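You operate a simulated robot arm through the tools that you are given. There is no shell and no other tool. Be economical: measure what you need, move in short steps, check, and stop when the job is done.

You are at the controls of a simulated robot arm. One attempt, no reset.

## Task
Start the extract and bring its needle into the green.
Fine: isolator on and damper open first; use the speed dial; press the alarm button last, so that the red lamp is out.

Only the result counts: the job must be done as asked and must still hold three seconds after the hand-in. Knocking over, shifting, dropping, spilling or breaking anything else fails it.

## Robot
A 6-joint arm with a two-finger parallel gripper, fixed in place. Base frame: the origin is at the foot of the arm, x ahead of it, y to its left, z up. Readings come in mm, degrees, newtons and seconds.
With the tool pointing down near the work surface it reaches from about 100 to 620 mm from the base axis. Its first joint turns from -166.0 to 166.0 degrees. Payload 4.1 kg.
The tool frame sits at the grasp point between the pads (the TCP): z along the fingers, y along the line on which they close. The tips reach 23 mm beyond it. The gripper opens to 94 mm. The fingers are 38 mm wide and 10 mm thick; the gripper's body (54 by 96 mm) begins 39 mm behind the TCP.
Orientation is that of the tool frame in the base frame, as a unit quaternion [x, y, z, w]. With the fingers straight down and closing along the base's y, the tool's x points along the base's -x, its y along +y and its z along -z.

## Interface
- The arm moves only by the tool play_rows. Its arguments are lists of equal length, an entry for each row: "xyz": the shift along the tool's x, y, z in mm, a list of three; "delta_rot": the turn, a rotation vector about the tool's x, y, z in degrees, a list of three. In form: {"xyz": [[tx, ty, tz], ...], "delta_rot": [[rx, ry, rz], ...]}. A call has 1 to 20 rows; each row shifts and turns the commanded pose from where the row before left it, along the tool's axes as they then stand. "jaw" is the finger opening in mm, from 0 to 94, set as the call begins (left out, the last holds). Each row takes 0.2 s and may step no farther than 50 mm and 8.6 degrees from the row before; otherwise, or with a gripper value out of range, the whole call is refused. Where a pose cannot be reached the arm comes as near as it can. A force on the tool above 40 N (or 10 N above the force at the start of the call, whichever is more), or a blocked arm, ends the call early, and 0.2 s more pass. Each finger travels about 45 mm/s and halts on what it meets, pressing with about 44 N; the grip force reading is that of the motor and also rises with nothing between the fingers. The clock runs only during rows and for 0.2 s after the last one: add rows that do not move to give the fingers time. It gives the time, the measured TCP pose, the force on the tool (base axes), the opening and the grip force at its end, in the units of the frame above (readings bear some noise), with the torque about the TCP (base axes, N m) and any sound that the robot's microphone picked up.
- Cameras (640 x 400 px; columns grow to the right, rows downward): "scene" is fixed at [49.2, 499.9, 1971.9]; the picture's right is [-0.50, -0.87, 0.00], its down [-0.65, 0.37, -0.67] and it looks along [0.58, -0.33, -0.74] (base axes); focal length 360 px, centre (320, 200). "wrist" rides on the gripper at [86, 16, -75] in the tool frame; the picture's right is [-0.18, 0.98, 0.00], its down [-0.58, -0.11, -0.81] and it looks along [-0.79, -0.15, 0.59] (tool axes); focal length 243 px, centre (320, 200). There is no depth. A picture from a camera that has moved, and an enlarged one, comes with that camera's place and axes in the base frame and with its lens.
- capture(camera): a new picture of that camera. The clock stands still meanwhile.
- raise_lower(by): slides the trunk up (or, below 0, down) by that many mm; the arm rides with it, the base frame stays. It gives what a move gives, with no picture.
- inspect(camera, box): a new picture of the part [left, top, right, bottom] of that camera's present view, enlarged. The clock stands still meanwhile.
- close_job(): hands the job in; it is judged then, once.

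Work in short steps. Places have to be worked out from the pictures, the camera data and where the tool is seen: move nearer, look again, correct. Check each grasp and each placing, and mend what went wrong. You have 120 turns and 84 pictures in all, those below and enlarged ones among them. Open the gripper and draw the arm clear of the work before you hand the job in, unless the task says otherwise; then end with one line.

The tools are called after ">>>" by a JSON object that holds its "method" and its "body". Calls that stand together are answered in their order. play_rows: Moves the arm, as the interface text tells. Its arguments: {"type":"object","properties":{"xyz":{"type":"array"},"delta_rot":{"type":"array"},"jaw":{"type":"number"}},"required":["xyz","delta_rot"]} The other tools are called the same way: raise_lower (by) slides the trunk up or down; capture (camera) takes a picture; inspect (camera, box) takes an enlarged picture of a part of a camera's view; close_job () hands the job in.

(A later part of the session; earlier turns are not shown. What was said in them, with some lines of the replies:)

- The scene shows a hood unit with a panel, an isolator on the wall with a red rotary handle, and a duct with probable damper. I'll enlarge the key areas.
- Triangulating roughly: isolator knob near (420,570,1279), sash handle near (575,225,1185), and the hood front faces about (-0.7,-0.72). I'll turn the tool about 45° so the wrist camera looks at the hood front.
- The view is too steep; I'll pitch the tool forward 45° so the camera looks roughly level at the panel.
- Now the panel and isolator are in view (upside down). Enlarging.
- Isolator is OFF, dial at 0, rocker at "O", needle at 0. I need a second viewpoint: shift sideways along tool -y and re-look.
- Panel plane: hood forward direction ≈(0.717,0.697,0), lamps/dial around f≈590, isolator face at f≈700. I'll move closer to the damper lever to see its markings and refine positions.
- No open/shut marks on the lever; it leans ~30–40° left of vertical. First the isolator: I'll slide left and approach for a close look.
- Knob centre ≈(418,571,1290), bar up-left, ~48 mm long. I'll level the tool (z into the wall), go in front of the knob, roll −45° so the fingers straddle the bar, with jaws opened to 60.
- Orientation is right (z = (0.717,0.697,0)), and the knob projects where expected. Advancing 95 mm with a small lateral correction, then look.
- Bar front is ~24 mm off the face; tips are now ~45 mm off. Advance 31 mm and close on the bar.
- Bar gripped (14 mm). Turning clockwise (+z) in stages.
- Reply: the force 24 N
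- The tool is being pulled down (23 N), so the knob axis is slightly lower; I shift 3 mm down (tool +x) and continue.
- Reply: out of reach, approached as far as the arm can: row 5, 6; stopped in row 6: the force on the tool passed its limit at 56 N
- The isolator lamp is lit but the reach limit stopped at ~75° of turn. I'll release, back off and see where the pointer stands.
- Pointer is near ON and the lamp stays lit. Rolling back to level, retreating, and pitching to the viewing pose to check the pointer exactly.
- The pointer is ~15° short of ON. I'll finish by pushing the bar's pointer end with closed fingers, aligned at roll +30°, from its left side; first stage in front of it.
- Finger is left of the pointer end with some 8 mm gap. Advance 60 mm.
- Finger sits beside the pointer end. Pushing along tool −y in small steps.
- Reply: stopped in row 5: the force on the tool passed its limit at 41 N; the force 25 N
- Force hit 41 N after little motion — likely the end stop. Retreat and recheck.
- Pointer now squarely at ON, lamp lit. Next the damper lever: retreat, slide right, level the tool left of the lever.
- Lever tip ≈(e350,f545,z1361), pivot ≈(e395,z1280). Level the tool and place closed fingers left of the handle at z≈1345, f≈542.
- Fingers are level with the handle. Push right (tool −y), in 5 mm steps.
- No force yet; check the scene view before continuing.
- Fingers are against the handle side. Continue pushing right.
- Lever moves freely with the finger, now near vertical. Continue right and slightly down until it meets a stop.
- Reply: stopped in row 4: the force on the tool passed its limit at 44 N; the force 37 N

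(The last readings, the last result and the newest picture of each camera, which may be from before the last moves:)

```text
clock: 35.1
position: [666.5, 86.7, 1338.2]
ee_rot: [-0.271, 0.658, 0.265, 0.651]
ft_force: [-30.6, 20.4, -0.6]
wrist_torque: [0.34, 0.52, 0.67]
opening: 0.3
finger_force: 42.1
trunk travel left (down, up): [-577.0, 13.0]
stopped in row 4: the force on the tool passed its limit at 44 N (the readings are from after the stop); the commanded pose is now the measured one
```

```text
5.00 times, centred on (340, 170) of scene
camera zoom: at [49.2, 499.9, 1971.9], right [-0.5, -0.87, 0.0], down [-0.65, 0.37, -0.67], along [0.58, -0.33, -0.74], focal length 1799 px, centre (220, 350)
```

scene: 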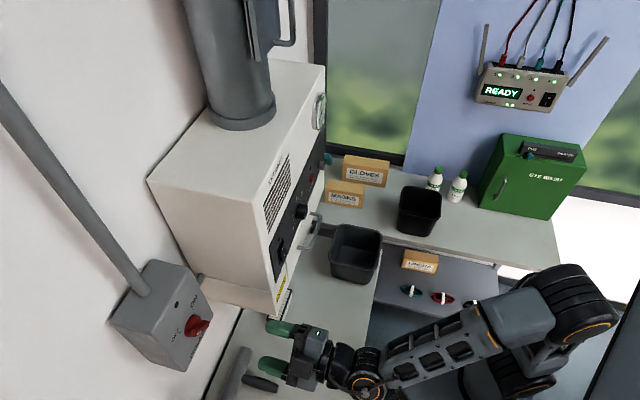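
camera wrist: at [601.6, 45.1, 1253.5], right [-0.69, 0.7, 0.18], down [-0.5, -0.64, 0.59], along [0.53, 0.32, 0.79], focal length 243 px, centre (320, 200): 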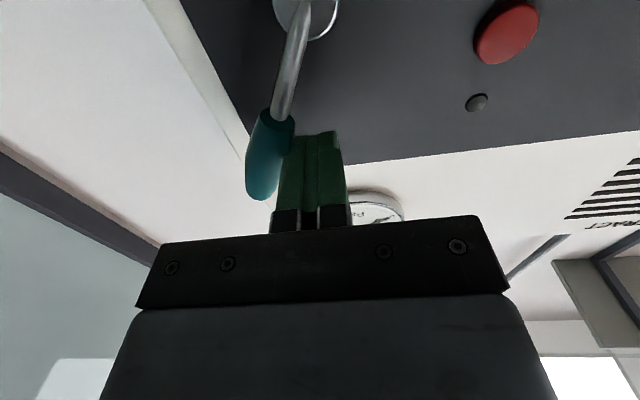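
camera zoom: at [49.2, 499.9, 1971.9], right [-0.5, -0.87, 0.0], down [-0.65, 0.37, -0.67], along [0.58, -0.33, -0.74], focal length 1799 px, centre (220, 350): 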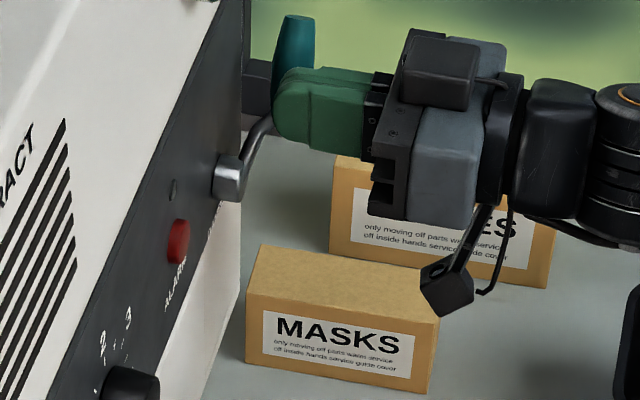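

Lever hit a stop (44 N), now right of vertical. Back the finger off and compare the duct plate with its earlier look, plus the lever state.

>>> {"method": "play_rows", "body": {"xyz": [[0, 10, 0], [0, 10, -40], [0, 0, -40], [-20, 30, 0]], "delta_rot": [[0, 0, 0], [0, 0, 0], [0, 0, 0], [0, 0, 0]]}}

>>> {"method": "inspect", "body": {"camera": "scene", "box": [170, 0, 340, 140]}}

>>> {"method": "capture", "body": {"camera": "wrist"}}

```text
clock: 36.1
position: [580.5, 61.1, 1353.6]
ee_rot: [-0.265, 0.66, 0.262, 0.652]
ft_force: [-0.1, 0.3, 0.0]
wrist_torque: [0.0, 0.02, 0.01]
opening: 0.1
finger_force: 42.5
trunk travel left (down, up): [-577.0, 13.0]
```

```text
2.86 times, centred on (255, 70) of scene
camera zoom: at [49.2, 499.9, 1971.9], right [-0.5, -0.87, 0.0], down [-0.65, 0.37, -0.67], along [0.58, -0.33, -0.74], focal length 1028 px, centre (506, 571)
```

zoom: 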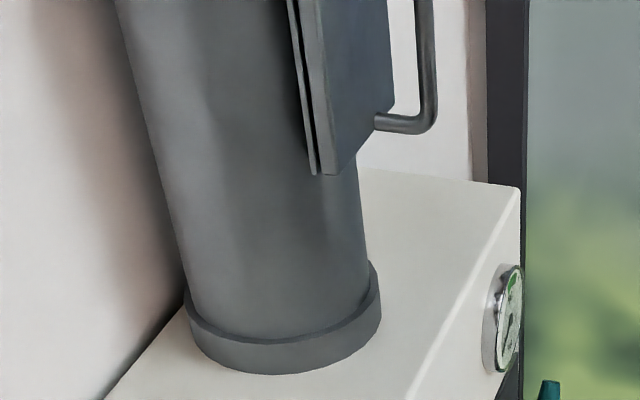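

```text
41 pictures are left
camera wrist: at [516.1, 20.3, 1270.1], right [-0.68, 0.71, 0.19], down [-0.5, -0.63, 0.59], along [0.54, 0.31, 0.78], focal length 243 px, centre (320, 200)
```

wrist: 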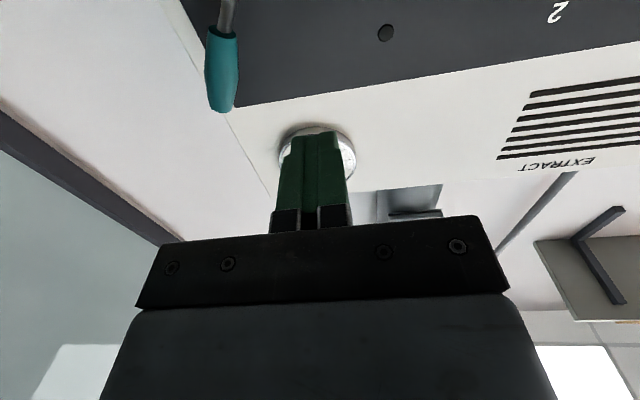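

Duct hatch unchanged (a decoy); the lever now stands in line with the duct. Next the rocker: I-half ≈(e80, f588, z1294). Move in front of it, level.

>>> {"method": "play_rows", "body": {"xyz": [[10.6, 46.8, 0], [10.6, 46.8, 0], [10.6, 46.8, 0], [10.6, 46.8, 0], [10.6, 46.8, 0], [10.6, 46.8, 0], [0, 0, 40], [0, 0, 20]], "delta_rot": [[0, 0, 0], [0, 0, 0], [0, 0, 0], [0, 0, 0], [0, 0, 0], [0, 0, 0], [0, 0, 0], [0, 0, 0]]}}

>>> {"method": "capture", "body": {"camera": "wrist"}}

>>> {"method": "inspect", "body": {"camera": "scene", "box": [240, 180, 340, 280]}}

```text
clock: 38.0
position: [435.0, 297.0, 1293.6]
ee_rot: [-0.268, 0.66, 0.264, 0.65]
ft_force: [0.0, 0.4, 0.4]
wrist_torque: [0.01, -0.02, 0.02]
opening: 0.1
finger_force: 41.7
out of reach, approached as far as the arm can: row 7, 8
trunk travel left (down, up): [-577.0, 13.0]
```

```text
40 pictures are left
camera wrist: at [370.0, 256.2, 1209.1], right [-0.68, 0.71, 0.18], down [-0.5, -0.63, 0.59], along [0.54, 0.31, 0.78], focal length 243 px, centre (320, 200)
```

wrist: 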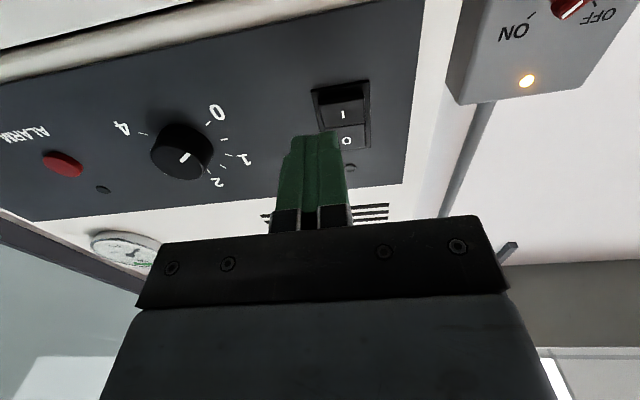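

```text
4.00 times, centred on (290, 230) of scene
camera zoom: at [49.2, 499.9, 1971.9], right [-0.5, -0.87, 0.0], down [-0.65, 0.37, -0.67], along [0.58, -0.33, -0.74], focal length 1439 px, centre (440, 80)
```

zoom: 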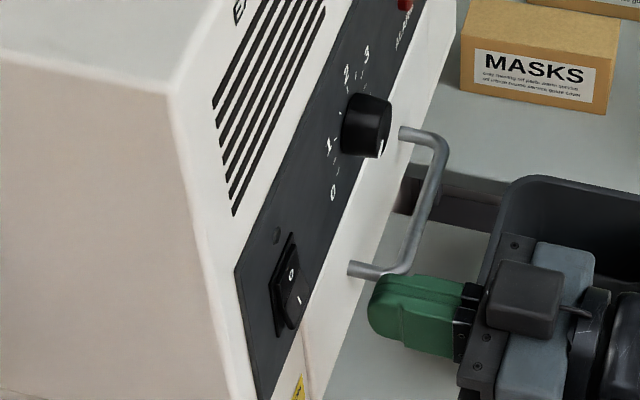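

The arm reported out of reach with the level pose (about 10 mm off in e). I'll pitch up 30° (tips pointing slightly down) and see if the pose resolves.

>>> {"method": "play_rows", "body": {"xyz": [[0, 0, -10], [0, 0, 0], [0, 0, 0], [0, 0, 0], [0, 0, 0]], "delta_rot": [[0, 0, 0], [0, 7.5, 0], [0, 7.5, 0], [0, 7.5, 0], [0, 7.5, 0]]}}

>>> {"method": "capture", "body": {"camera": "scene"}}

```text
clock: 39.1
position: [422.9, 295.1, 1295.6]
ee_rot: [-0.323, 0.774, 0.217, 0.499]
ft_force: [0.4, 0.4, 0.0]
wrist_torque: [0.01, -0.01, 0.03]
opening: 0.0
finger_force: 43.1
out of reach, approached as far as the arm can: row 5
trunk travel left (down, up): [-577.0, 13.0]
```

```text
38 pictures are left
```

scene: 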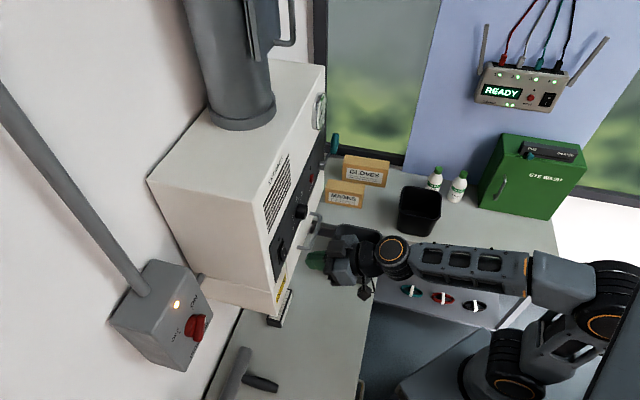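

Shoulder sits around z≈1080, so the arm is folded too tightly here; lowering the trunk ~200 mm should open the elbow. Lower 100, climb back 100, twice.

>>> {"method": "raise_lower", "body": {"by": -100}}

```text
clock: 40.5
position: [423.6, 294.5, 1196.7]
ee_rot: [-0.324, 0.774, 0.219, 0.498]
ft_force: [-0.4, -0.3, 0.0]
wrist_torque: [0.0, -0.01, 0.02]
opening: 0.0
finger_force: 42.5
trunk travel left (down, up): [-477.0, 113.0]
```

>>> {"method": "play_rows", "body": {"xyz": [[-28.9, 0, -16.7], [-28.9, 0, -16.7], [-28.9, 0, -16.7]], "delta_rot": [[0, 0, 0], [0, 0, 0], [0, 0, 0]]}}

>>> {"method": "raise_lower", "body": {"by": -100}}

>>> {"method": "play_rows", "body": {"xyz": [[-28.9, 0, -16.7], [-28.9, 0, -16.7], [-28.9, 0, -16.7]], "delta_rot": [[0, 0, 0], [0, 0, 0], [0, 0, 0]]}}

>>> {"method": "capture", "body": {"camera": "wrist"}}

```text
clock: 41.3
position: [416.5, 288.2, 1297.6]
ee_rot: [-0.323, 0.774, 0.219, 0.499]
ft_force: [0.7, -1.1, 0.3]
wrist_torque: [0.01, -0.01, 0.01]
opening: 0.0
finger_force: 42.9
trunk travel left (down, up): [-477.0, 113.0]
```

```text
clock: 42.6
position: [415.9, 287.4, 1196.1]
ee_rot: [-0.323, 0.774, 0.219, 0.499]
ft_force: [0.0, 0.4, -0.4]
wrist_torque: [-0.02, -0.05, 0.04]
opening: 0.0
finger_force: 41.6
trunk travel left (down, up): [-377.0, 213.0]
```

```text
clock: 43.4
position: [411.5, 278.5, 1295.8]
ee_rot: [-0.322, 0.775, 0.217, 0.499]
ft_force: [0.5, 0.3, 0.1]
wrist_torque: [-0.02, 0.01, -0.03]
opening: 0.2
finger_force: 42.6
trunk travel left (down, up): [-377.0, 213.0]
```

```text
37 pictures are left
camera wrist: at [326.7, 215.8, 1248.1], right [-0.65, 0.74, 0.18], down [-0.26, -0.44, 0.86], along [0.71, 0.51, 0.48], focal length 243 px, centre (320, 200)
```

wrist: 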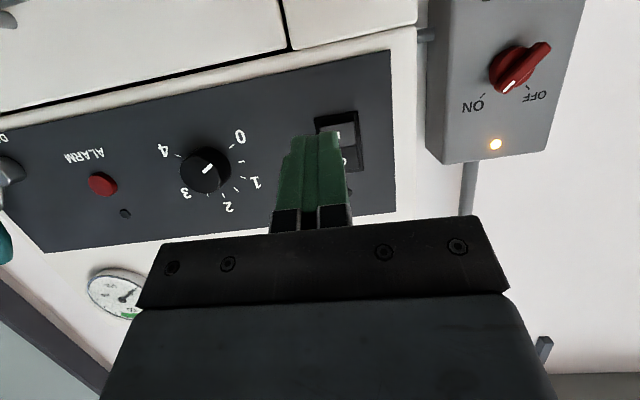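

Now reachable. Rocker I-half ≈(e78, z1297); TCP is at e87, f489. Shift 9 mm left and approach 50 mm.

>>> {"method": "play_rows", "body": {"xyz": [[-10.2, 4.5, 22.8], [-10.2, 4.5, 22.8]], "delta_rot": [[0, 0, 0], [0, 0, 0]]}}

>>> {"method": "capture", "body": {"camera": "wrist"}}

>>> {"method": "inspect", "body": {"camera": "scene", "box": [240, 200, 340, 280]}}

```text
clock: 44.0
position: [436.7, 317.6, 1294.3]
ee_rot: [-0.323, 0.774, 0.218, 0.5]
ft_force: [0.2, 0.2, -0.4]
wrist_torque: [0.02, -0.01, 0.03]
opening: 0.0
finger_force: 42.7
trunk travel left (down, up): [-377.0, 213.0]
```

```text
36 pictures are left
camera wrist: at [353.3, 256.0, 1246.9], right [-0.65, 0.74, 0.18], down [-0.26, -0.44, 0.86], along [0.71, 0.51, 0.48], focal length 243 px, centre (320, 200)
```

wrist: 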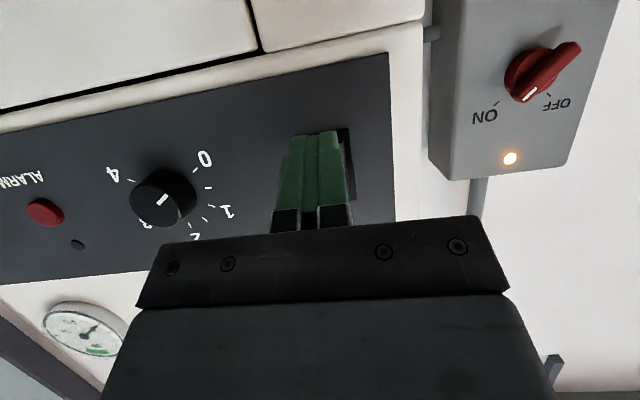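

```text
5.00 times, centred on (290, 240) of scene
camera zoom: at [49.2, 499.9, 1971.9], right [-0.5, -0.87, 0.0], down [-0.65, 0.37, -0.67], along [0.58, -0.33, -0.74], focal length 1799 px, centre (470, 0)
```

zoom: 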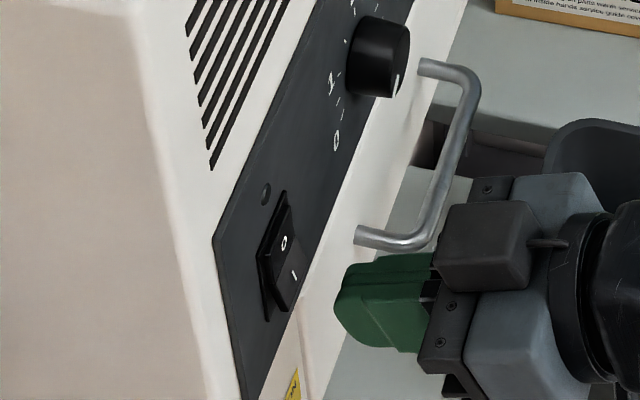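

Aligned. Press forward in 5 mm steps with the force guard.

>>> {"method": "play_rows", "body": {"xyz": [[-2, 0, 4.6], [-2, 0, 4.6], [-2, 0, 4.6], [-2, 0, 4.6], [-1.2, 0, 2.7], [-1.2, 0, 2.7], [-1.2, 0, 2.7], [-1.2, 0, 2.7]], "delta_rot": [[0, 0, 0], [0, 0, 0], [0, 0, 0], [0, 0, 0], [0, 0, 0], [0, 0, 0], [0, 0, 0], [0, 0, 0]]}}

```text
clock: 45.1
position: [447.4, 332.0, 1295.3]
ee_rot: [-0.324, 0.776, 0.217, 0.496]
ft_force: [-22.7, -19.4, -6.3]
wrist_torque: [0.13, 0.01, 0.02]
opening: 0.0
finger_force: 42.5
trunk travel left (down, up): [-377.0, 213.0]
stopped in row 5: the force on the tool passed its limit at 46 N (the readings are from after the stop); the commanded pose is now the measured one
```

Contact at 46 N. Back off and look.

>>> {"method": "play_rows", "body": {"xyz": [[12, 0, -28], [12, 0, -28]], "delta_rot": [[0, 0, 0], [0, 0, 0]]}}

>>> {"method": "inspect", "body": {"camera": "scene", "box": [240, 200, 340, 280]}}

>>> {"method": "capture", "body": {"camera": "wrist"}}

```text
clock: 45.7
position: [408.1, 290.5, 1292.8]
ee_rot: [-0.326, 0.776, 0.218, 0.494]
ft_force: [-0.3, -0.9, 0.1]
wrist_torque: [0.01, -0.01, 0.04]
opening: 0.0
finger_force: 42.9
trunk travel left (down, up): [-377.0, 213.0]
```

```text
5.00 times, centred on (290, 240) of scene
camera zoom: at [49.2, 499.9, 1971.9], right [-0.5, -0.87, 0.0], down [-0.65, 0.37, -0.67], along [0.58, -0.33, -0.74], focal length 1799 px, centre (470, 0)
```

zoom: 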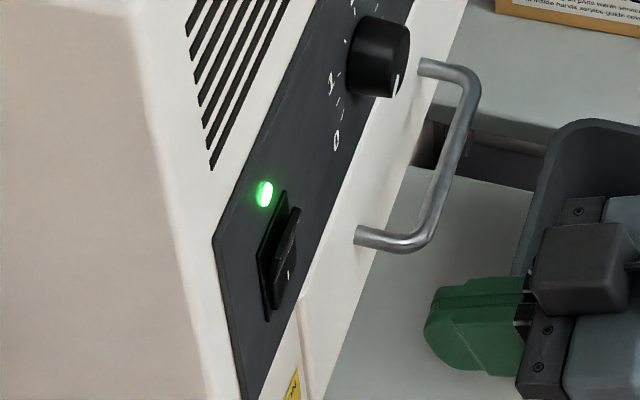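

```text
33 pictures are left
camera wrist: at [323.7, 226.8, 1247.1], right [-0.65, 0.74, 0.18], down [-0.25, -0.44, 0.86], along [0.71, 0.52, 0.47], focal length 243 px, centre (320, 200)
```

wrist: 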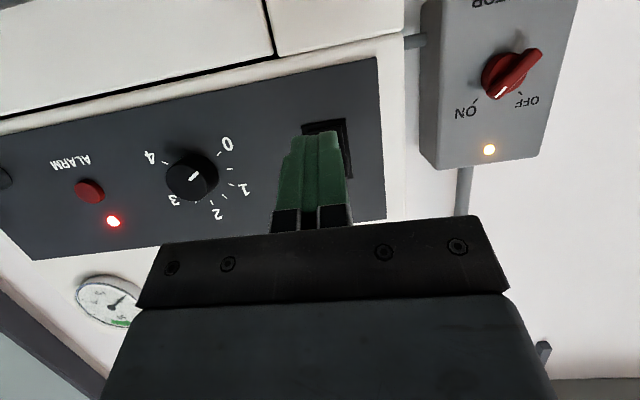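

Green run lamp and red alarm lamp are lit. Next the dial (≈e204, z1309): level the tool, move in front, open to 60, roll −45°.

>>> {"method": "play_rows", "body": {"xyz": [[0, 0, 0], [0, 0, 0], [0, 0, 0], [-5, -42.7, 0], [-5, -42.7, 0], [-5, -42.7, 0], [0, 0, 0], [0, 0, 0], [0, 0, 0], [0, 0, 0], [0, 0, 0], [0, 0, 0]], "delta_rot": [[1.8, 0, 0], [0, -8, 0], [0, -8, 0], [0, -8, 0], [0, 0, 0], [0, 0, 0], [0, 0, -7.5], [0, 0, -7.5], [0, 0, -7.5], [0, 0, -7.5], [0, 0, -7.5], [0, 0, -7.5]], "jaw": 60}}

>>> {"method": "capture", "body": {"camera": "wrist"}}

>>> {"method": "inspect", "body": {"camera": "scene", "box": [250, 130, 390, 260]}}

```text
clock: 48.3
position: [498.6, 199.7, 1309.9]
ee_rot: [-0.5, 0.506, -0.003, 0.703]
ft_force: [-0.9, 0.1, -0.9]
wrist_torque: [0.02, 0.02, 0.04]
opening: 59.9
finger_force: 0.0
trunk travel left (down, up): [-377.0, 213.0]
```

```text
32 pictures are left
camera wrist: at [481.0, 112.1, 1239.0], right [-0.58, 0.59, -0.56], down [-0.81, -0.32, 0.5], along [0.11, 0.74, 0.66], focal length 243 px, centre (320, 200)
```

wrist: 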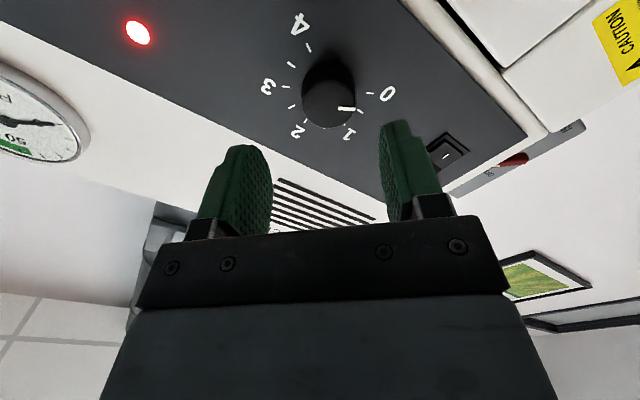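

```text
3.08 times, centred on (320, 195) of scene
camera zoom: at [49.2, 499.9, 1971.9], right [-0.5, -0.87, 0.0], down [-0.65, 0.37, -0.67], along [0.58, -0.33, -0.74], focal length 1107 px, centre (320, 215)
```

zoom: 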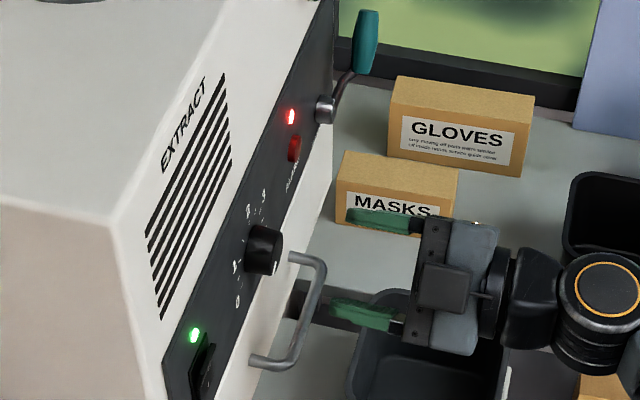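

The knob is ~6 mm toward tool +y from the axis. Correct that and advance 54 mm, then look.

>>> {"method": "play_rows", "body": {"xyz": [[0, 6, 20], [0, 0, 20], [0, 0, 14]], "delta_rot": [[0, 0, 0], [0, 0, 0], [0, 0, 0]]}}

>>> {"method": "capture", "body": {"camera": "wrist"}}

```text
clock: 49.1
position: [534.6, 240.0, 1304.9]
ee_rot: [-0.499, 0.506, -0.003, 0.703]
ft_force: [-0.3, -0.1, -0.3]
wrist_torque: [-0.04, 0.03, 0.0]
opening: 59.7
finger_force: 0.1
trunk travel left (down, up): [-377.0, 213.0]
```

```text
30 pictures are left
camera wrist: at [515.7, 151.5, 1233.6], right [-0.58, 0.59, -0.56], down [-0.81, -0.32, 0.5], along [0.11, 0.74, 0.66], focal length 243 px, centre (320, 200)
```

wrist: 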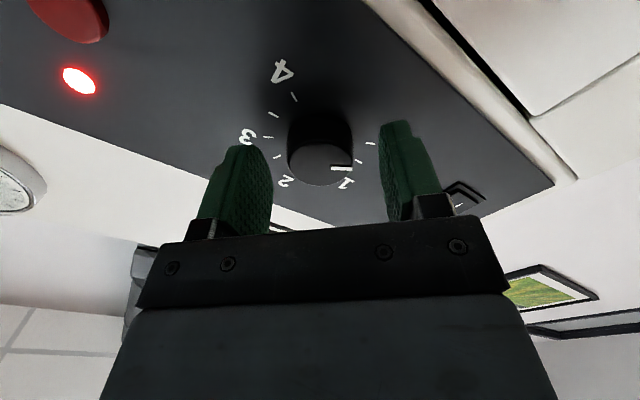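

Well centred. Close on the knob.

>>> {"method": "play_rows", "body": {"xyz": [[0, 0, 0], [0, 0, 0], [0, 0, 0], [0, 0, 0]], "delta_rot": [[0, 0, 0], [0, 0, 0], [0, 0, 0], [0, 0, 0]], "jaw": 20}}

>>> {"method": "play_rows", "body": {"xyz": [[0, 0, 0], [0, 0, 0], [0, 0, 0], [0, 0, 0], [0, 0, 0], [0, 0, 0], [0, 0, 0]], "delta_rot": [[0, 0, 7.5], [0, 0, 7.5], [0, 0, 7.5], [0, 0, 7.5], [0, 0, 7.5], [0, 0, 7.5], [0, 0, 0]]}}

>>> {"method": "capture", "body": {"camera": "wrist"}}

```text
clock: 50.1
position: [535.3, 239.0, 1305.6]
ee_rot: [-0.498, 0.507, -0.004, 0.703]
ft_force: [5.9, 0.0, 7.7]
wrist_torque: [0.17, -0.02, -0.22]
opening: 35.2
finger_force: 44.9
trunk travel left (down, up): [-377.0, 213.0]
```

```text
clock: 51.5
position: [532.4, 243.0, 1304.2]
ee_rot: [-0.295, 0.648, 0.245, 0.658]
ft_force: [-22.8, -2.5, -8.6]
wrist_torque: [0.21, -0.29, 0.86]
opening: 34.9
finger_force: 45.1
trunk travel left (down, up): [-377.0, 213.0]
stopped in row 6: the force on the tool passed its limit at 45 N (the readings are from after the stop); the commanded pose is now the measured one
```

```text
29 pictures are left
camera wrist: at [472.1, 195.7, 1218.8], right [-0.7, 0.7, 0.11], down [-0.52, -0.61, 0.6], along [0.49, 0.36, 0.79], focal length 243 px, centre (320, 200)
```

wrist: 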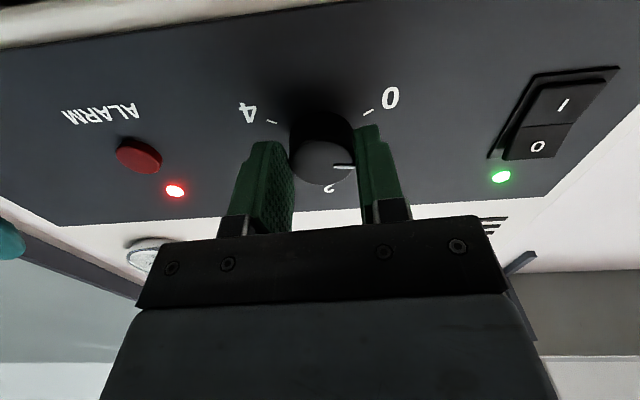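

Knob turned ~45° (pointer near 0.7) with side loads; the axis looks to be at e≈197, z≈1310. Release, recentre up 5 mm, roll back to −60°, regrip.

>>> {"method": "play_rows", "body": {"xyz": [[0, 0, 0], [0, 0, 0], [-5, 0, 0], [0, 0, 0], [0, 0, 0], [0, 0, 0], [0, 0, 0], [0, 0, 0], [0, 0, 0], [0, 0, 0], [0, 0, 0]], "delta_rot": [[0, 0, 0], [0, 0, 0], [0, 0, -7.5], [0, 0, -7.5], [0, 0, -7.5], [0, 0, -7.5], [0, 0, -7.5], [0, 0, -7.5], [0, 0, -7.5], [0, 0, -7.5], [0, 0, 0]], "jaw": 60}}

>>> {"method": "capture", "body": {"camera": "wrist"}}

>>> {"method": "play_rows", "body": {"xyz": [[0, 0, 0], [0, 0, 0], [0, 0, 0], [0, 0, 0]], "delta_rot": [[0, 0, 0], [0, 0, 0], [0, 0, 0], [0, 0, 0]], "jaw": 25}}

```text
clock: 53.9
position: [535.9, 242.1, 1308.3]
ee_rot: [-0.578, 0.416, -0.119, 0.692]
ft_force: [0.1, 0.8, 0.4]
wrist_torque: [0.02, 0.01, -0.01]
opening: 59.8
finger_force: 0.1
trunk travel left (down, up): [-377.0, 213.0]
```

```text
28 pictures are left
camera wrist: at [531.8, 137.9, 1257.5], right [-0.43, 0.42, -0.8], down [-0.9, -0.22, 0.36], along [-0.03, 0.88, 0.47], focal length 243 px, centre (320, 200)
```

wrist: 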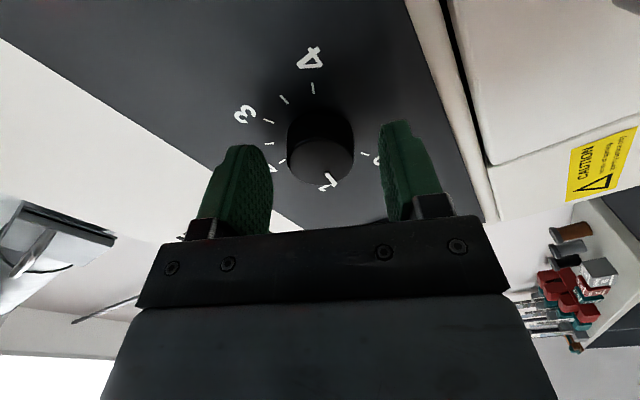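

```text
clock: 54.9
position: [536.2, 240.8, 1308.2]
ee_rot: [-0.577, 0.417, -0.118, 0.692]
ft_force: [2.9, 1.8, 4.8]
wrist_torque: [0.05, -0.07, -0.1]
opening: 35.8
finger_force: 45.0
trunk travel left (down, up): [-377.0, 213.0]
```

Pointer near 1, grip well centred (6 N). Turn +45°.

>>> {"method": "play_rows", "body": {"xyz": [[0, 0, 0], [0, 0, 0], [0, 0, 0], [0, 0, 0], [0, 0, 0], [0, 0, 0], [0, 0, 0]], "delta_rot": [[0, 0, 7.5], [0, 0, 7.5], [0, 0, 7.5], [0, 0, 7.5], [0, 0, 7.5], [0, 0, 7.5], [0, 0, 0]]}}

>>> {"method": "capture", "body": {"camera": "wrist"}}

>>> {"method": "inspect", "body": {"camera": "scene", "box": [250, 70, 370, 260]}}

```text
clock: 56.5
position: [534.8, 241.9, 1306.6]
ee_rot: [-0.376, 0.607, 0.157, 0.683]
ft_force: [-25.9, 3.2, -28.2]
wrist_torque: [-0.1, -0.11, 0.93]
opening: 35.5
finger_force: 45.3
trunk travel left (down, up): [-377.0, 213.0]
```

```text
27 pictures are left
camera wrist: at [489.2, 179.9, 1221.8], right [-0.7, 0.7, -0.14], down [-0.63, -0.5, 0.6], along [0.35, 0.51, 0.79], focal length 243 px, centre (320, 200)
```

wrist: 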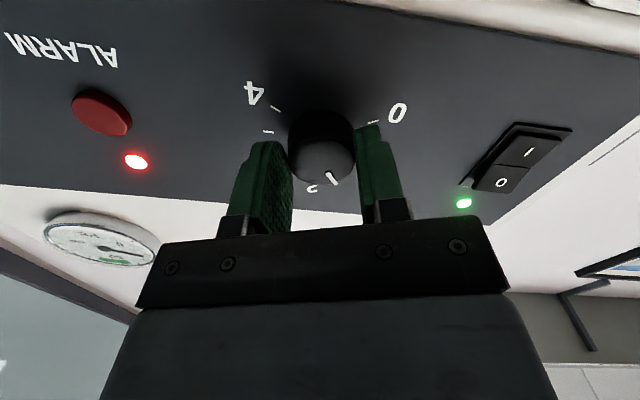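

```text
2.11 times, centred on (310, 165) of scene
camera zoom: at [49.2, 499.9, 1971.9], right [-0.5, -0.87, 0.0], down [-0.65, 0.37, -0.67], along [0.58, -0.33, -0.74], focal length 757 px, centre (341, 274)
```

zoom: 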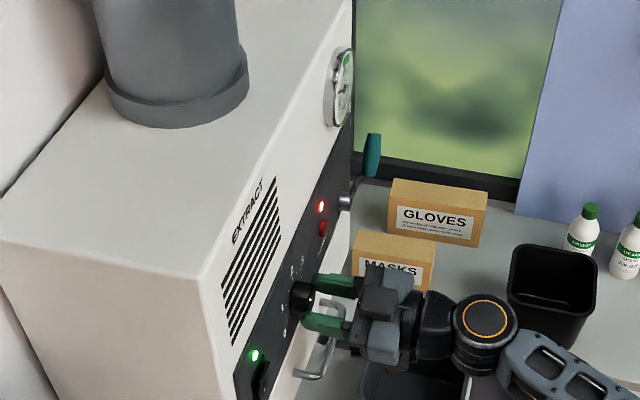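

The gauge is visible in the wrist picture; enlarge it.

>>> {"method": "inspect", "body": {"camera": "wrist", "box": [30, 200, 170, 275]}}

```text
4.57 times, centred on (100, 238) of wrist
camera zoom: at [489.2, 179.9, 1221.8], right [-0.7, 0.7, -0.14], down [-0.63, -0.5, 0.6], along [0.35, 0.51, 0.79], focal length 1109 px, centre (1326, 29)
```

zoom: 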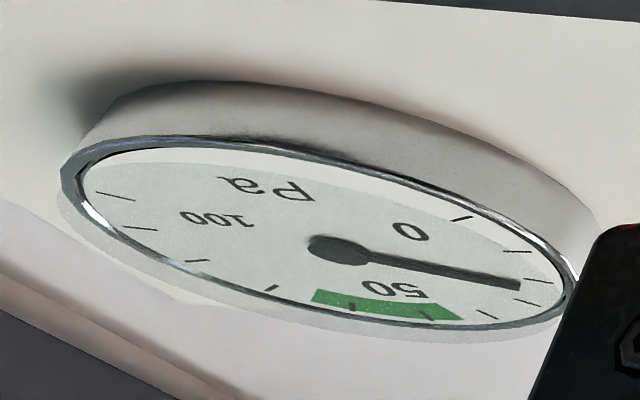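

Needle at ~20 of a 0–100 scale with green ≈45–65; it responds to the dial, so flow exists. Release, shift ~2.5 mm left/down, roll back to −60° and regrip.

>>> {"method": "play_rows", "body": {"xyz": [[0, 0, 0], [0, 0, 0], [1.8, 3, 0], [0, 0, 0], [0, 0, 0], [0, 0, 0], [0, 0, 0], [0, 0, 0], [0, 0, 0]], "delta_rot": [[0, 0, 0], [0, 0, 0], [0, 0, -7.5], [0, 0, -7.5], [0, 0, -7.5], [0, 0, -7.5], [0, 0, -7.5], [0, 0, -7.5], [0, 0, 0]], "jaw": 60}}

>>> {"method": "capture", "body": {"camera": "wrist"}}

>>> {"method": "play_rows", "body": {"xyz": [[0, 0, 0], [0, 0, 0], [0, 0, 0], [0, 0, 0]], "delta_rot": [[0, 0, 0], [0, 0, 0], [0, 0, 0], [0, 0, 0]], "jaw": 25}}

```text
clock: 58.5
position: [534.3, 241.8, 1304.4]
ee_rot: [-0.578, 0.415, -0.118, 0.693]
ft_force: [0.1, 0.0, 0.9]
wrist_torque: [0.02, -0.02, 0.04]
opening: 60.2
finger_force: 0.1
trunk travel left (down, up): [-377.0, 213.0]
```

```text
24 pictures are left
camera wrist: at [530.8, 138.7, 1254.4], right [-0.43, 0.42, -0.8], down [-0.9, -0.22, 0.36], along [-0.03, 0.88, 0.47], focal length 243 px, centre (320, 200)
```

wrist: 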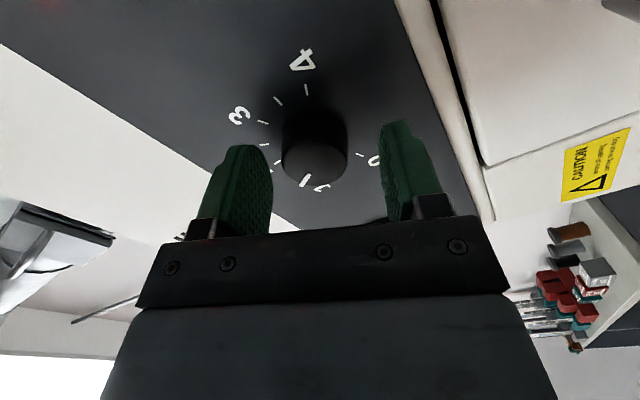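

```text
clock: 59.5
position: [534.2, 240.9, 1309.1]
ee_rot: [-0.576, 0.415, -0.12, 0.694]
ft_force: [14.4, 2.8, 30.7]
wrist_torque: [0.29, -0.12, -0.87]
opening: 35.3
finger_force: 45.2
trunk travel left (down, up): [-377.0, 213.0]
```

Offset analysis says the knob axis is at ≈(e196, z1310.5). Open, shift x −5.6, y −3.7, regrip.

>>> {"method": "play_rows", "body": {"xyz": [[0, 0, 0], [0, 0, 0], [-5.6, -3.7, 0], [0, 0, 0]], "delta_rot": [[0, 0, 0], [0, 0, 0], [0, 0, 0], [0, 0, 0]], "jaw": 60}}

>>> {"method": "play_rows", "body": {"xyz": [[0, 0, 0], [0, 0, 0], [0, 0, 0], [0, 0, 0]], "delta_rot": [[0, 0, 0], [0, 0, 0], [0, 0, 0], [0, 0, 0]], "jaw": 25}}

>>> {"method": "play_rows", "body": {"xyz": [[0, 0, 0], [0, 0, 0], [0, 0, 0], [0, 0, 0], [0, 0, 0]], "delta_rot": [[0, 0, 7.5], [0, 0, 7.5], [0, 0, 7.5], [0, 0, 7.5], [0, 0, 0]]}}

```text
clock: 60.5
position: [532.9, 244.1, 1310.1]
ee_rot: [-0.578, 0.417, -0.118, 0.692]
ft_force: [-0.1, 0.0, -0.3]
wrist_torque: [0.0, 0.02, -0.01]
opening: 60.0
finger_force: 0.2
trunk travel left (down, up): [-377.0, 213.0]
```

```text
clock: 61.5
position: [533.0, 243.9, 1310.1]
ee_rot: [-0.577, 0.417, -0.118, 0.692]
ft_force: [-1.8, -0.2, -2.8]
wrist_torque: [0.0, -0.01, 0.11]
opening: 35.6
finger_force: 45.0
trunk travel left (down, up): [-377.0, 213.0]
```

```text
clock: 62.6
position: [533.3, 245.2, 1309.5]
ee_rot: [-0.45, 0.553, 0.065, 0.699]
ft_force: [7.5, 0.7, 1.3]
wrist_torque: [-0.02, -0.02, -0.18]
opening: 35.6
finger_force: 45.3
trunk travel left (down, up): [-377.0, 213.0]
```

Forces are now small. Look at dial and gauge.

>>> {"method": "capture", "body": {"camera": "wrist"}}

```text
23 pictures are left
camera wrist: at [503.8, 166.4, 1231.8], right [-0.65, 0.65, -0.39], down [-0.73, -0.39, 0.56], along [0.21, 0.65, 0.73], focal length 243 px, centre (320, 200)
```

wrist: 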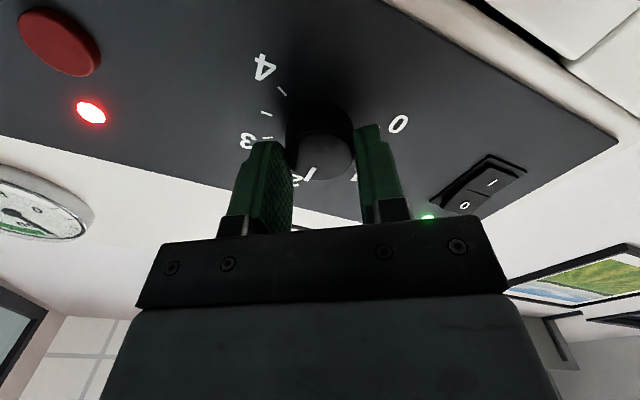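

>>> {"method": "inspect", "body": {"camera": "wrist", "box": [0, 155, 110, 250]}}

```text
4.21 times, centred on (55, 202) of wrist
camera zoom: at [503.8, 166.4, 1231.8], right [-0.65, 0.65, -0.39], down [-0.73, -0.39, 0.56], along [0.21, 0.65, 0.73], focal length 1022 px, centre (1436, 190)
```

zoom: 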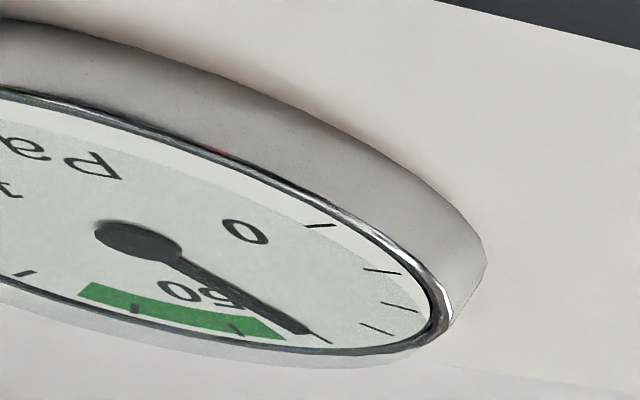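

Needle at ~41, just short of green (≈44–66). Turn another 15° and wait a moment.

>>> {"method": "play_rows", "body": {"xyz": [[0, 0, 0], [0, 0, 0], [0, 0, 0], [0, 0, 0], [0, 0, 0], [0, 0, 0], [0, 0, 0]], "delta_rot": [[0, 0, 7.5], [0, 0, 7.5], [0, 0, 0], [0, 0, 0], [0, 0, 0], [0, 0, 0], [0, 0, 0]]}}

>>> {"method": "inspect", "body": {"camera": "wrist", "box": [0, 170, 180, 290]}}

```text
clock: 64.2
position: [533.7, 244.9, 1311.1]
ee_rot: [-0.374, 0.606, 0.158, 0.684]
ft_force: [11.6, -2.2, 3.7]
wrist_torque: [0.02, 0.01, -0.32]
opening: 35.4
finger_force: 44.4
trunk travel left (down, up): [-377.0, 213.0]
```

```text
3.33 times, centred on (90, 230) of wrist
camera zoom: at [488.4, 181.9, 1225.7], right [-0.7, 0.7, -0.14], down [-0.63, -0.5, 0.6], along [0.35, 0.5, 0.79], focal length 809 px, centre (1087, 100)
```

zoom: 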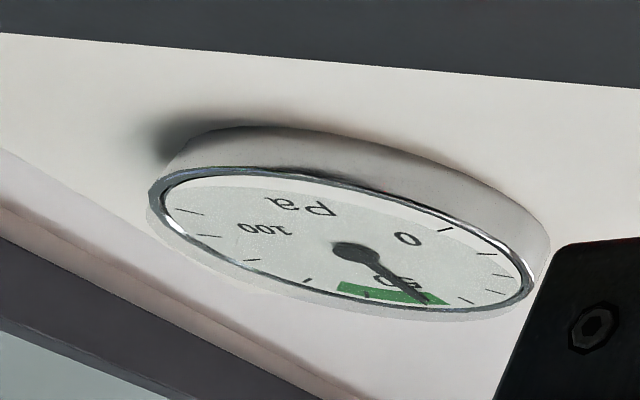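

Needle is in the green near its lower part (~50). A further 5° to centre it, then release.

>>> {"method": "play_rows", "body": {"xyz": [[0, 0, 0], [0, 0, 0], [0, 0, 0], [0, 0, 0], [0, 0, 0]], "delta_rot": [[0, 0, 5], [0, 0, 0], [0, 0, 0], [0, 0, 0], [0, 0, 0]]}}

>>> {"method": "play_rows", "body": {"xyz": [[0, 0, 0], [0, 0, 0], [0, 0, 0], [0, 0, -30], [0, 0, -30], [0, 0, -20]], "delta_rot": [[0, 0, 0], [0, 0, 0], [0, 0, 0], [0, 0, 0], [0, 0, 0], [0, 0, 0]], "jaw": 60}}

>>> {"method": "capture", "body": {"camera": "wrist"}}

```text
clock: 65.5
position: [533.8, 243.9, 1310.3]
ee_rot: [-0.347, 0.622, 0.186, 0.677]
ft_force: [10.4, -3.0, 0.7]
wrist_torque: [0.04, -0.04, -0.22]
opening: 35.6
finger_force: 45.1
trunk travel left (down, up): [-377.0, 213.0]
```

```text
clock: 66.8
position: [474.0, 188.9, 1312.2]
ee_rot: [-0.347, 0.622, 0.186, 0.677]
ft_force: [-0.8, -0.5, -0.4]
wrist_torque: [0.0, 0.03, 0.0]
opening: 60.2
finger_force: 0.1
trunk travel left (down, up): [-377.0, 213.0]
```

```text
20 pictures are left
camera wrist: at [423.7, 132.1, 1225.9], right [-0.7, 0.71, -0.06], down [-0.59, -0.54, 0.6], along [0.4, 0.46, 0.8], focal length 243 px, centre (320, 200)
```

wrist: 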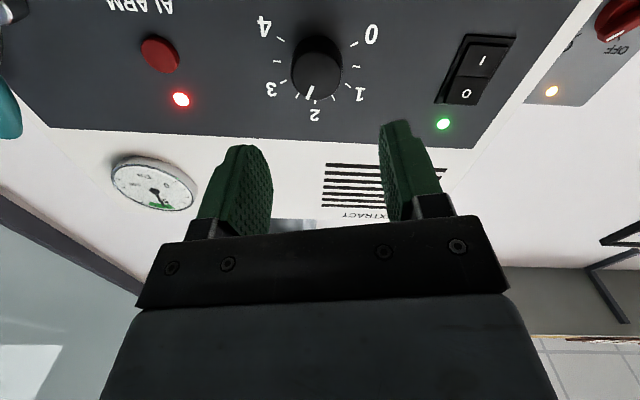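

>>> {"method": "inspect", "body": {"camera": "wrist", "box": [100, 145, 210, 220]}}

```text
5.33 times, centred on (155, 182) of wrist
camera zoom: at [423.7, 132.1, 1225.9], right [-0.7, 0.71, -0.06], down [-0.59, -0.54, 0.6], along [0.4, 0.46, 0.8], focal length 1294 px, centre (1200, 293)
```

zoom: 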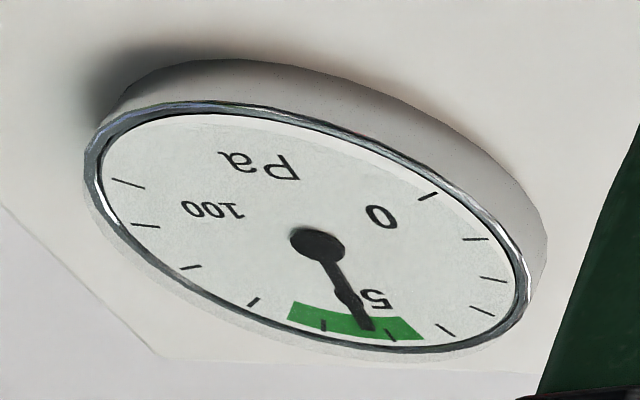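

Needle sits mid-green (~53). Now the alarm button ≈(e309, z1309): close jaws, roll level, slide right and approach.

>>> {"method": "play_rows", "body": {"xyz": [[0, 0, 0], [0, 0, 0], [1, -38, 0], [1, -38, 0], [1, -38, 0], [0, 0, 30], [0, 0, 25]], "delta_rot": [[0, 0, 5], [0, 0, 5], [0, 0, 0], [0, 0, 0], [0, 0, 0], [0, 0, 0], [0, 0, 0]], "jaw": 0}}

>>> {"method": "capture", "body": {"camera": "wrist"}}

>>> {"method": "inspect", "body": {"camera": "scene", "box": [270, 140, 390, 240]}}

```text
clock: 68.5
position: [593.9, 146.5, 1314.5]
ee_rot: [-0.292, 0.65, 0.243, 0.659]
ft_force: [0.1, -0.7, 0.5]
wrist_torque: [0.0, 0.0, 0.01]
opening: 0.3
finger_force: 42.3
trunk travel left (down, up): [-377.0, 213.0]
```

```text
18 pictures are left
camera wrist: at [532.3, 100.3, 1229.1], right [-0.7, 0.71, 0.12], down [-0.52, -0.61, 0.6], along [0.5, 0.36, 0.79], focal length 243 px, centre (320, 200)
```

wrist: 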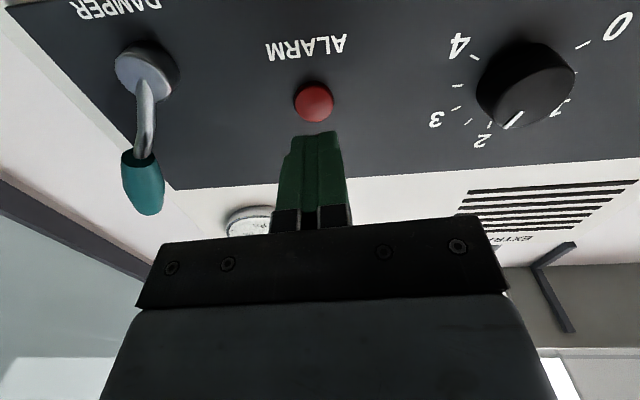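

```text
4.00 times, centred on (330, 190) of scene
camera zoom: at [49.2, 499.9, 1971.9], right [-0.5, -0.87, 0.0], down [-0.65, 0.37, -0.67], along [0.58, -0.33, -0.74], focal length 1439 px, centre (280, 240)
```

zoom: 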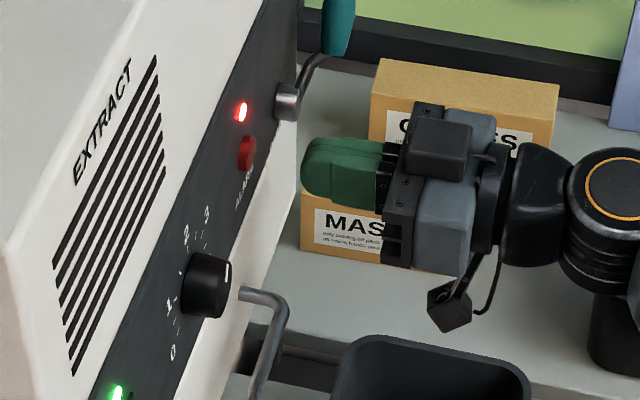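

Button slightly right and below the finger axis; shift y −3.5, x +5 and press in small steps.

>>> {"method": "play_rows", "body": {"xyz": [[5, -3.5, 10], [0, 0, 6], [0, 0, 4], [0, 0, 4], [0, 0, 3], [0, 0, 3], [0, 0, 3], [0, 0, 3], [0, 0, 3]], "delta_rot": [[0, 0, 0], [0, 0, 0], [0, 0, 0], [0, 0, 0], [0, 0, 0], [0, 0, 0], [0, 0, 0], [0, 0, 0], [0, 0, 0]]}}

>>> {"method": "inspect", "body": {"camera": "scene", "box": [250, 140, 390, 280]}}

```text
clock: 70.5
position: [623.6, 170.7, 1310.5]
ee_rot: [-0.292, 0.649, 0.244, 0.659]
ft_force: [-3.0, -2.6, 2.9]
wrist_torque: [0.08, -0.05, 0.02]
opening: 0.0
finger_force: 41.9
trunk travel left (down, up): [-377.0, 213.0]
heard: click
```

```text
2.86 times, centred on (320, 210) of scene
camera zoom: at [49.2, 499.9, 1971.9], right [-0.5, -0.87, 0.0], down [-0.65, 0.37, -0.67], along [0.58, -0.33, -0.74], focal length 1028 px, centre (320, 171)
```

zoom: 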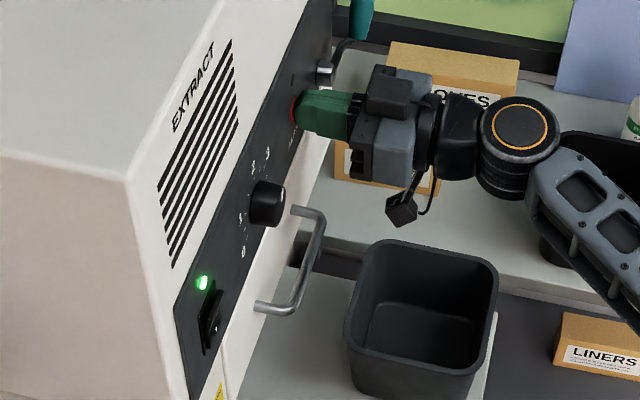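

A click was heard and the red lamp is out. Retreat straight back and check everything.

>>> {"method": "play_rows", "body": {"xyz": [[0, 0, -30], [0, 0, -40], [0, 0, -40], [0, 0, -40], [0, 0, 0]], "delta_rot": [[0, 0, 0], [0, 0, 0], [0, 0, 0], [0, 0, 0], [0, 0, 0]], "jaw": 60}}

>>> {"method": "capture", "body": {"camera": "wrist"}}

>>> {"method": "capture", "body": {"camera": "scene"}}

```text
clock: 71.7
position: [518.9, 68.2, 1311.9]
ee_rot: [-0.292, 0.649, 0.243, 0.659]
ft_force: [-0.6, 0.0, -0.7]
wrist_torque: [-0.01, 0.02, -0.04]
opening: 60.0
finger_force: 0.0
trunk travel left (down, up): [-377.0, 213.0]
```

```text
15 pictures are left
camera wrist: at [458.1, 21.5, 1227.5], right [-0.7, 0.71, 0.12], down [-0.52, -0.61, 0.6], along [0.5, 0.36, 0.79], focal length 243 px, centre (320, 200)
```

wrist: 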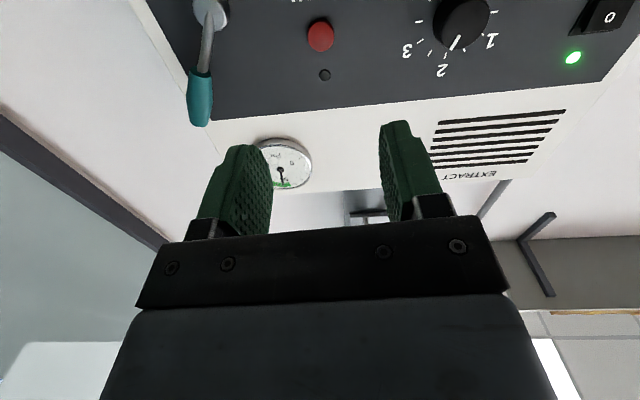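

```text
14 pictures are left
```

scene: 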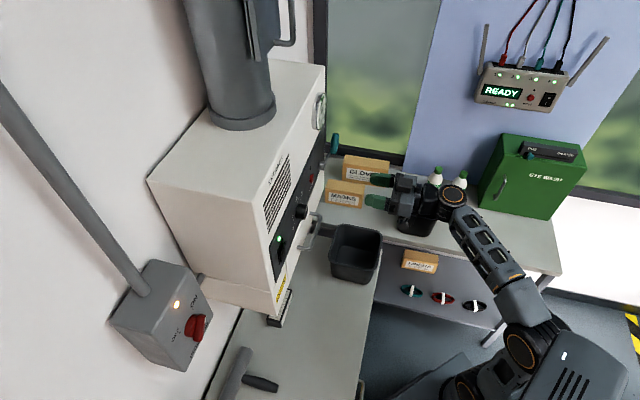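

Red lamp out, green run lamp and isolator lamp on. Retreat further, wait a few seconds and confirm gauge and lamp hold.

>>> {"method": "play_rows", "body": {"xyz": [[0, 0, -40], [0, 0, -40], [0, 0, 0], [0, 0, 0], [0, 0, 0], [0, 0, 0], [0, 0, 0], [0, 0, 0], [0, 0, 0], [0, 0, 0], [0, 0, 0], [0, 0, 0], [0, 0, 0], [0, 0, 0], [0, 0, 0], [0, 0, 0]], "delta_rot": [[0, 0, 0], [0, 0, 0], [0, 0, 0], [0, 0, 0], [0, 0, 0], [0, 0, 0], [0, 0, 0], [0, 0, 0], [0, 0, 0], [0, 0, 0], [0, 0, 0], [0, 0, 0], [0, 0, 0], [0, 0, 0], [0, 0, 0], [0, 0, 0]]}}

>>> {"method": "inspect", "body": {"camera": "wrist", "box": [170, 0, 390, 200]}}

>>> {"method": "inspect", "body": {"camera": "scene", "box": [250, 80, 360, 280]}}

```text
clock: 75.0
position: [460.2, 8.2, 1317.3]
ee_rot: [-0.291, 0.65, 0.243, 0.659]
ft_force: [0.0, 0.4, -0.1]
wrist_torque: [0.0, 0.0, -0.02]
opening: 60.1
finger_force: 0.1
trunk travel left (down, up): [-377.0, 213.0]
```

```text
2.00 times, centred on (280, 100) of wrist
camera zoom: at [398.5, -37.9, 1231.6], right [-0.7, 0.71, 0.12], down [-0.52, -0.61, 0.6], along [0.5, 0.36, 0.79], focal length 485 px, centre (400, 400)
```

zoom: 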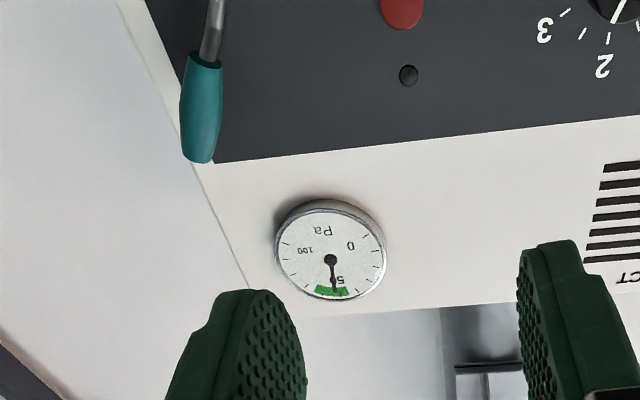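

```text
2.00 times, centred on (305, 180) of scene
camera zoom: at [49.2, 499.9, 1971.9], right [-0.5, -0.87, 0.0], down [-0.65, 0.37, -0.67], along [0.58, -0.33, -0.74], focal length 720 px, centre (350, 240)
```

zoom: 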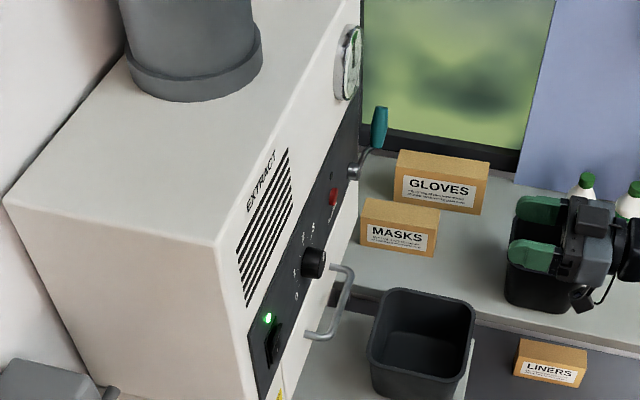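

The needle has held mid-green for several seconds and the red lamp is out. The arm is clear and the gripper open, so I'm handing in.

>>> {"method": "close_job", "body": {}}

```text
The job is handed in.
```

The extract is running and its needle is mid-green at about 53 Pa; the isolator is on, the damper lever is hard against its stop on the side I took as open (it has no markings), and the red alarm lamp went out when I pressed the button last.
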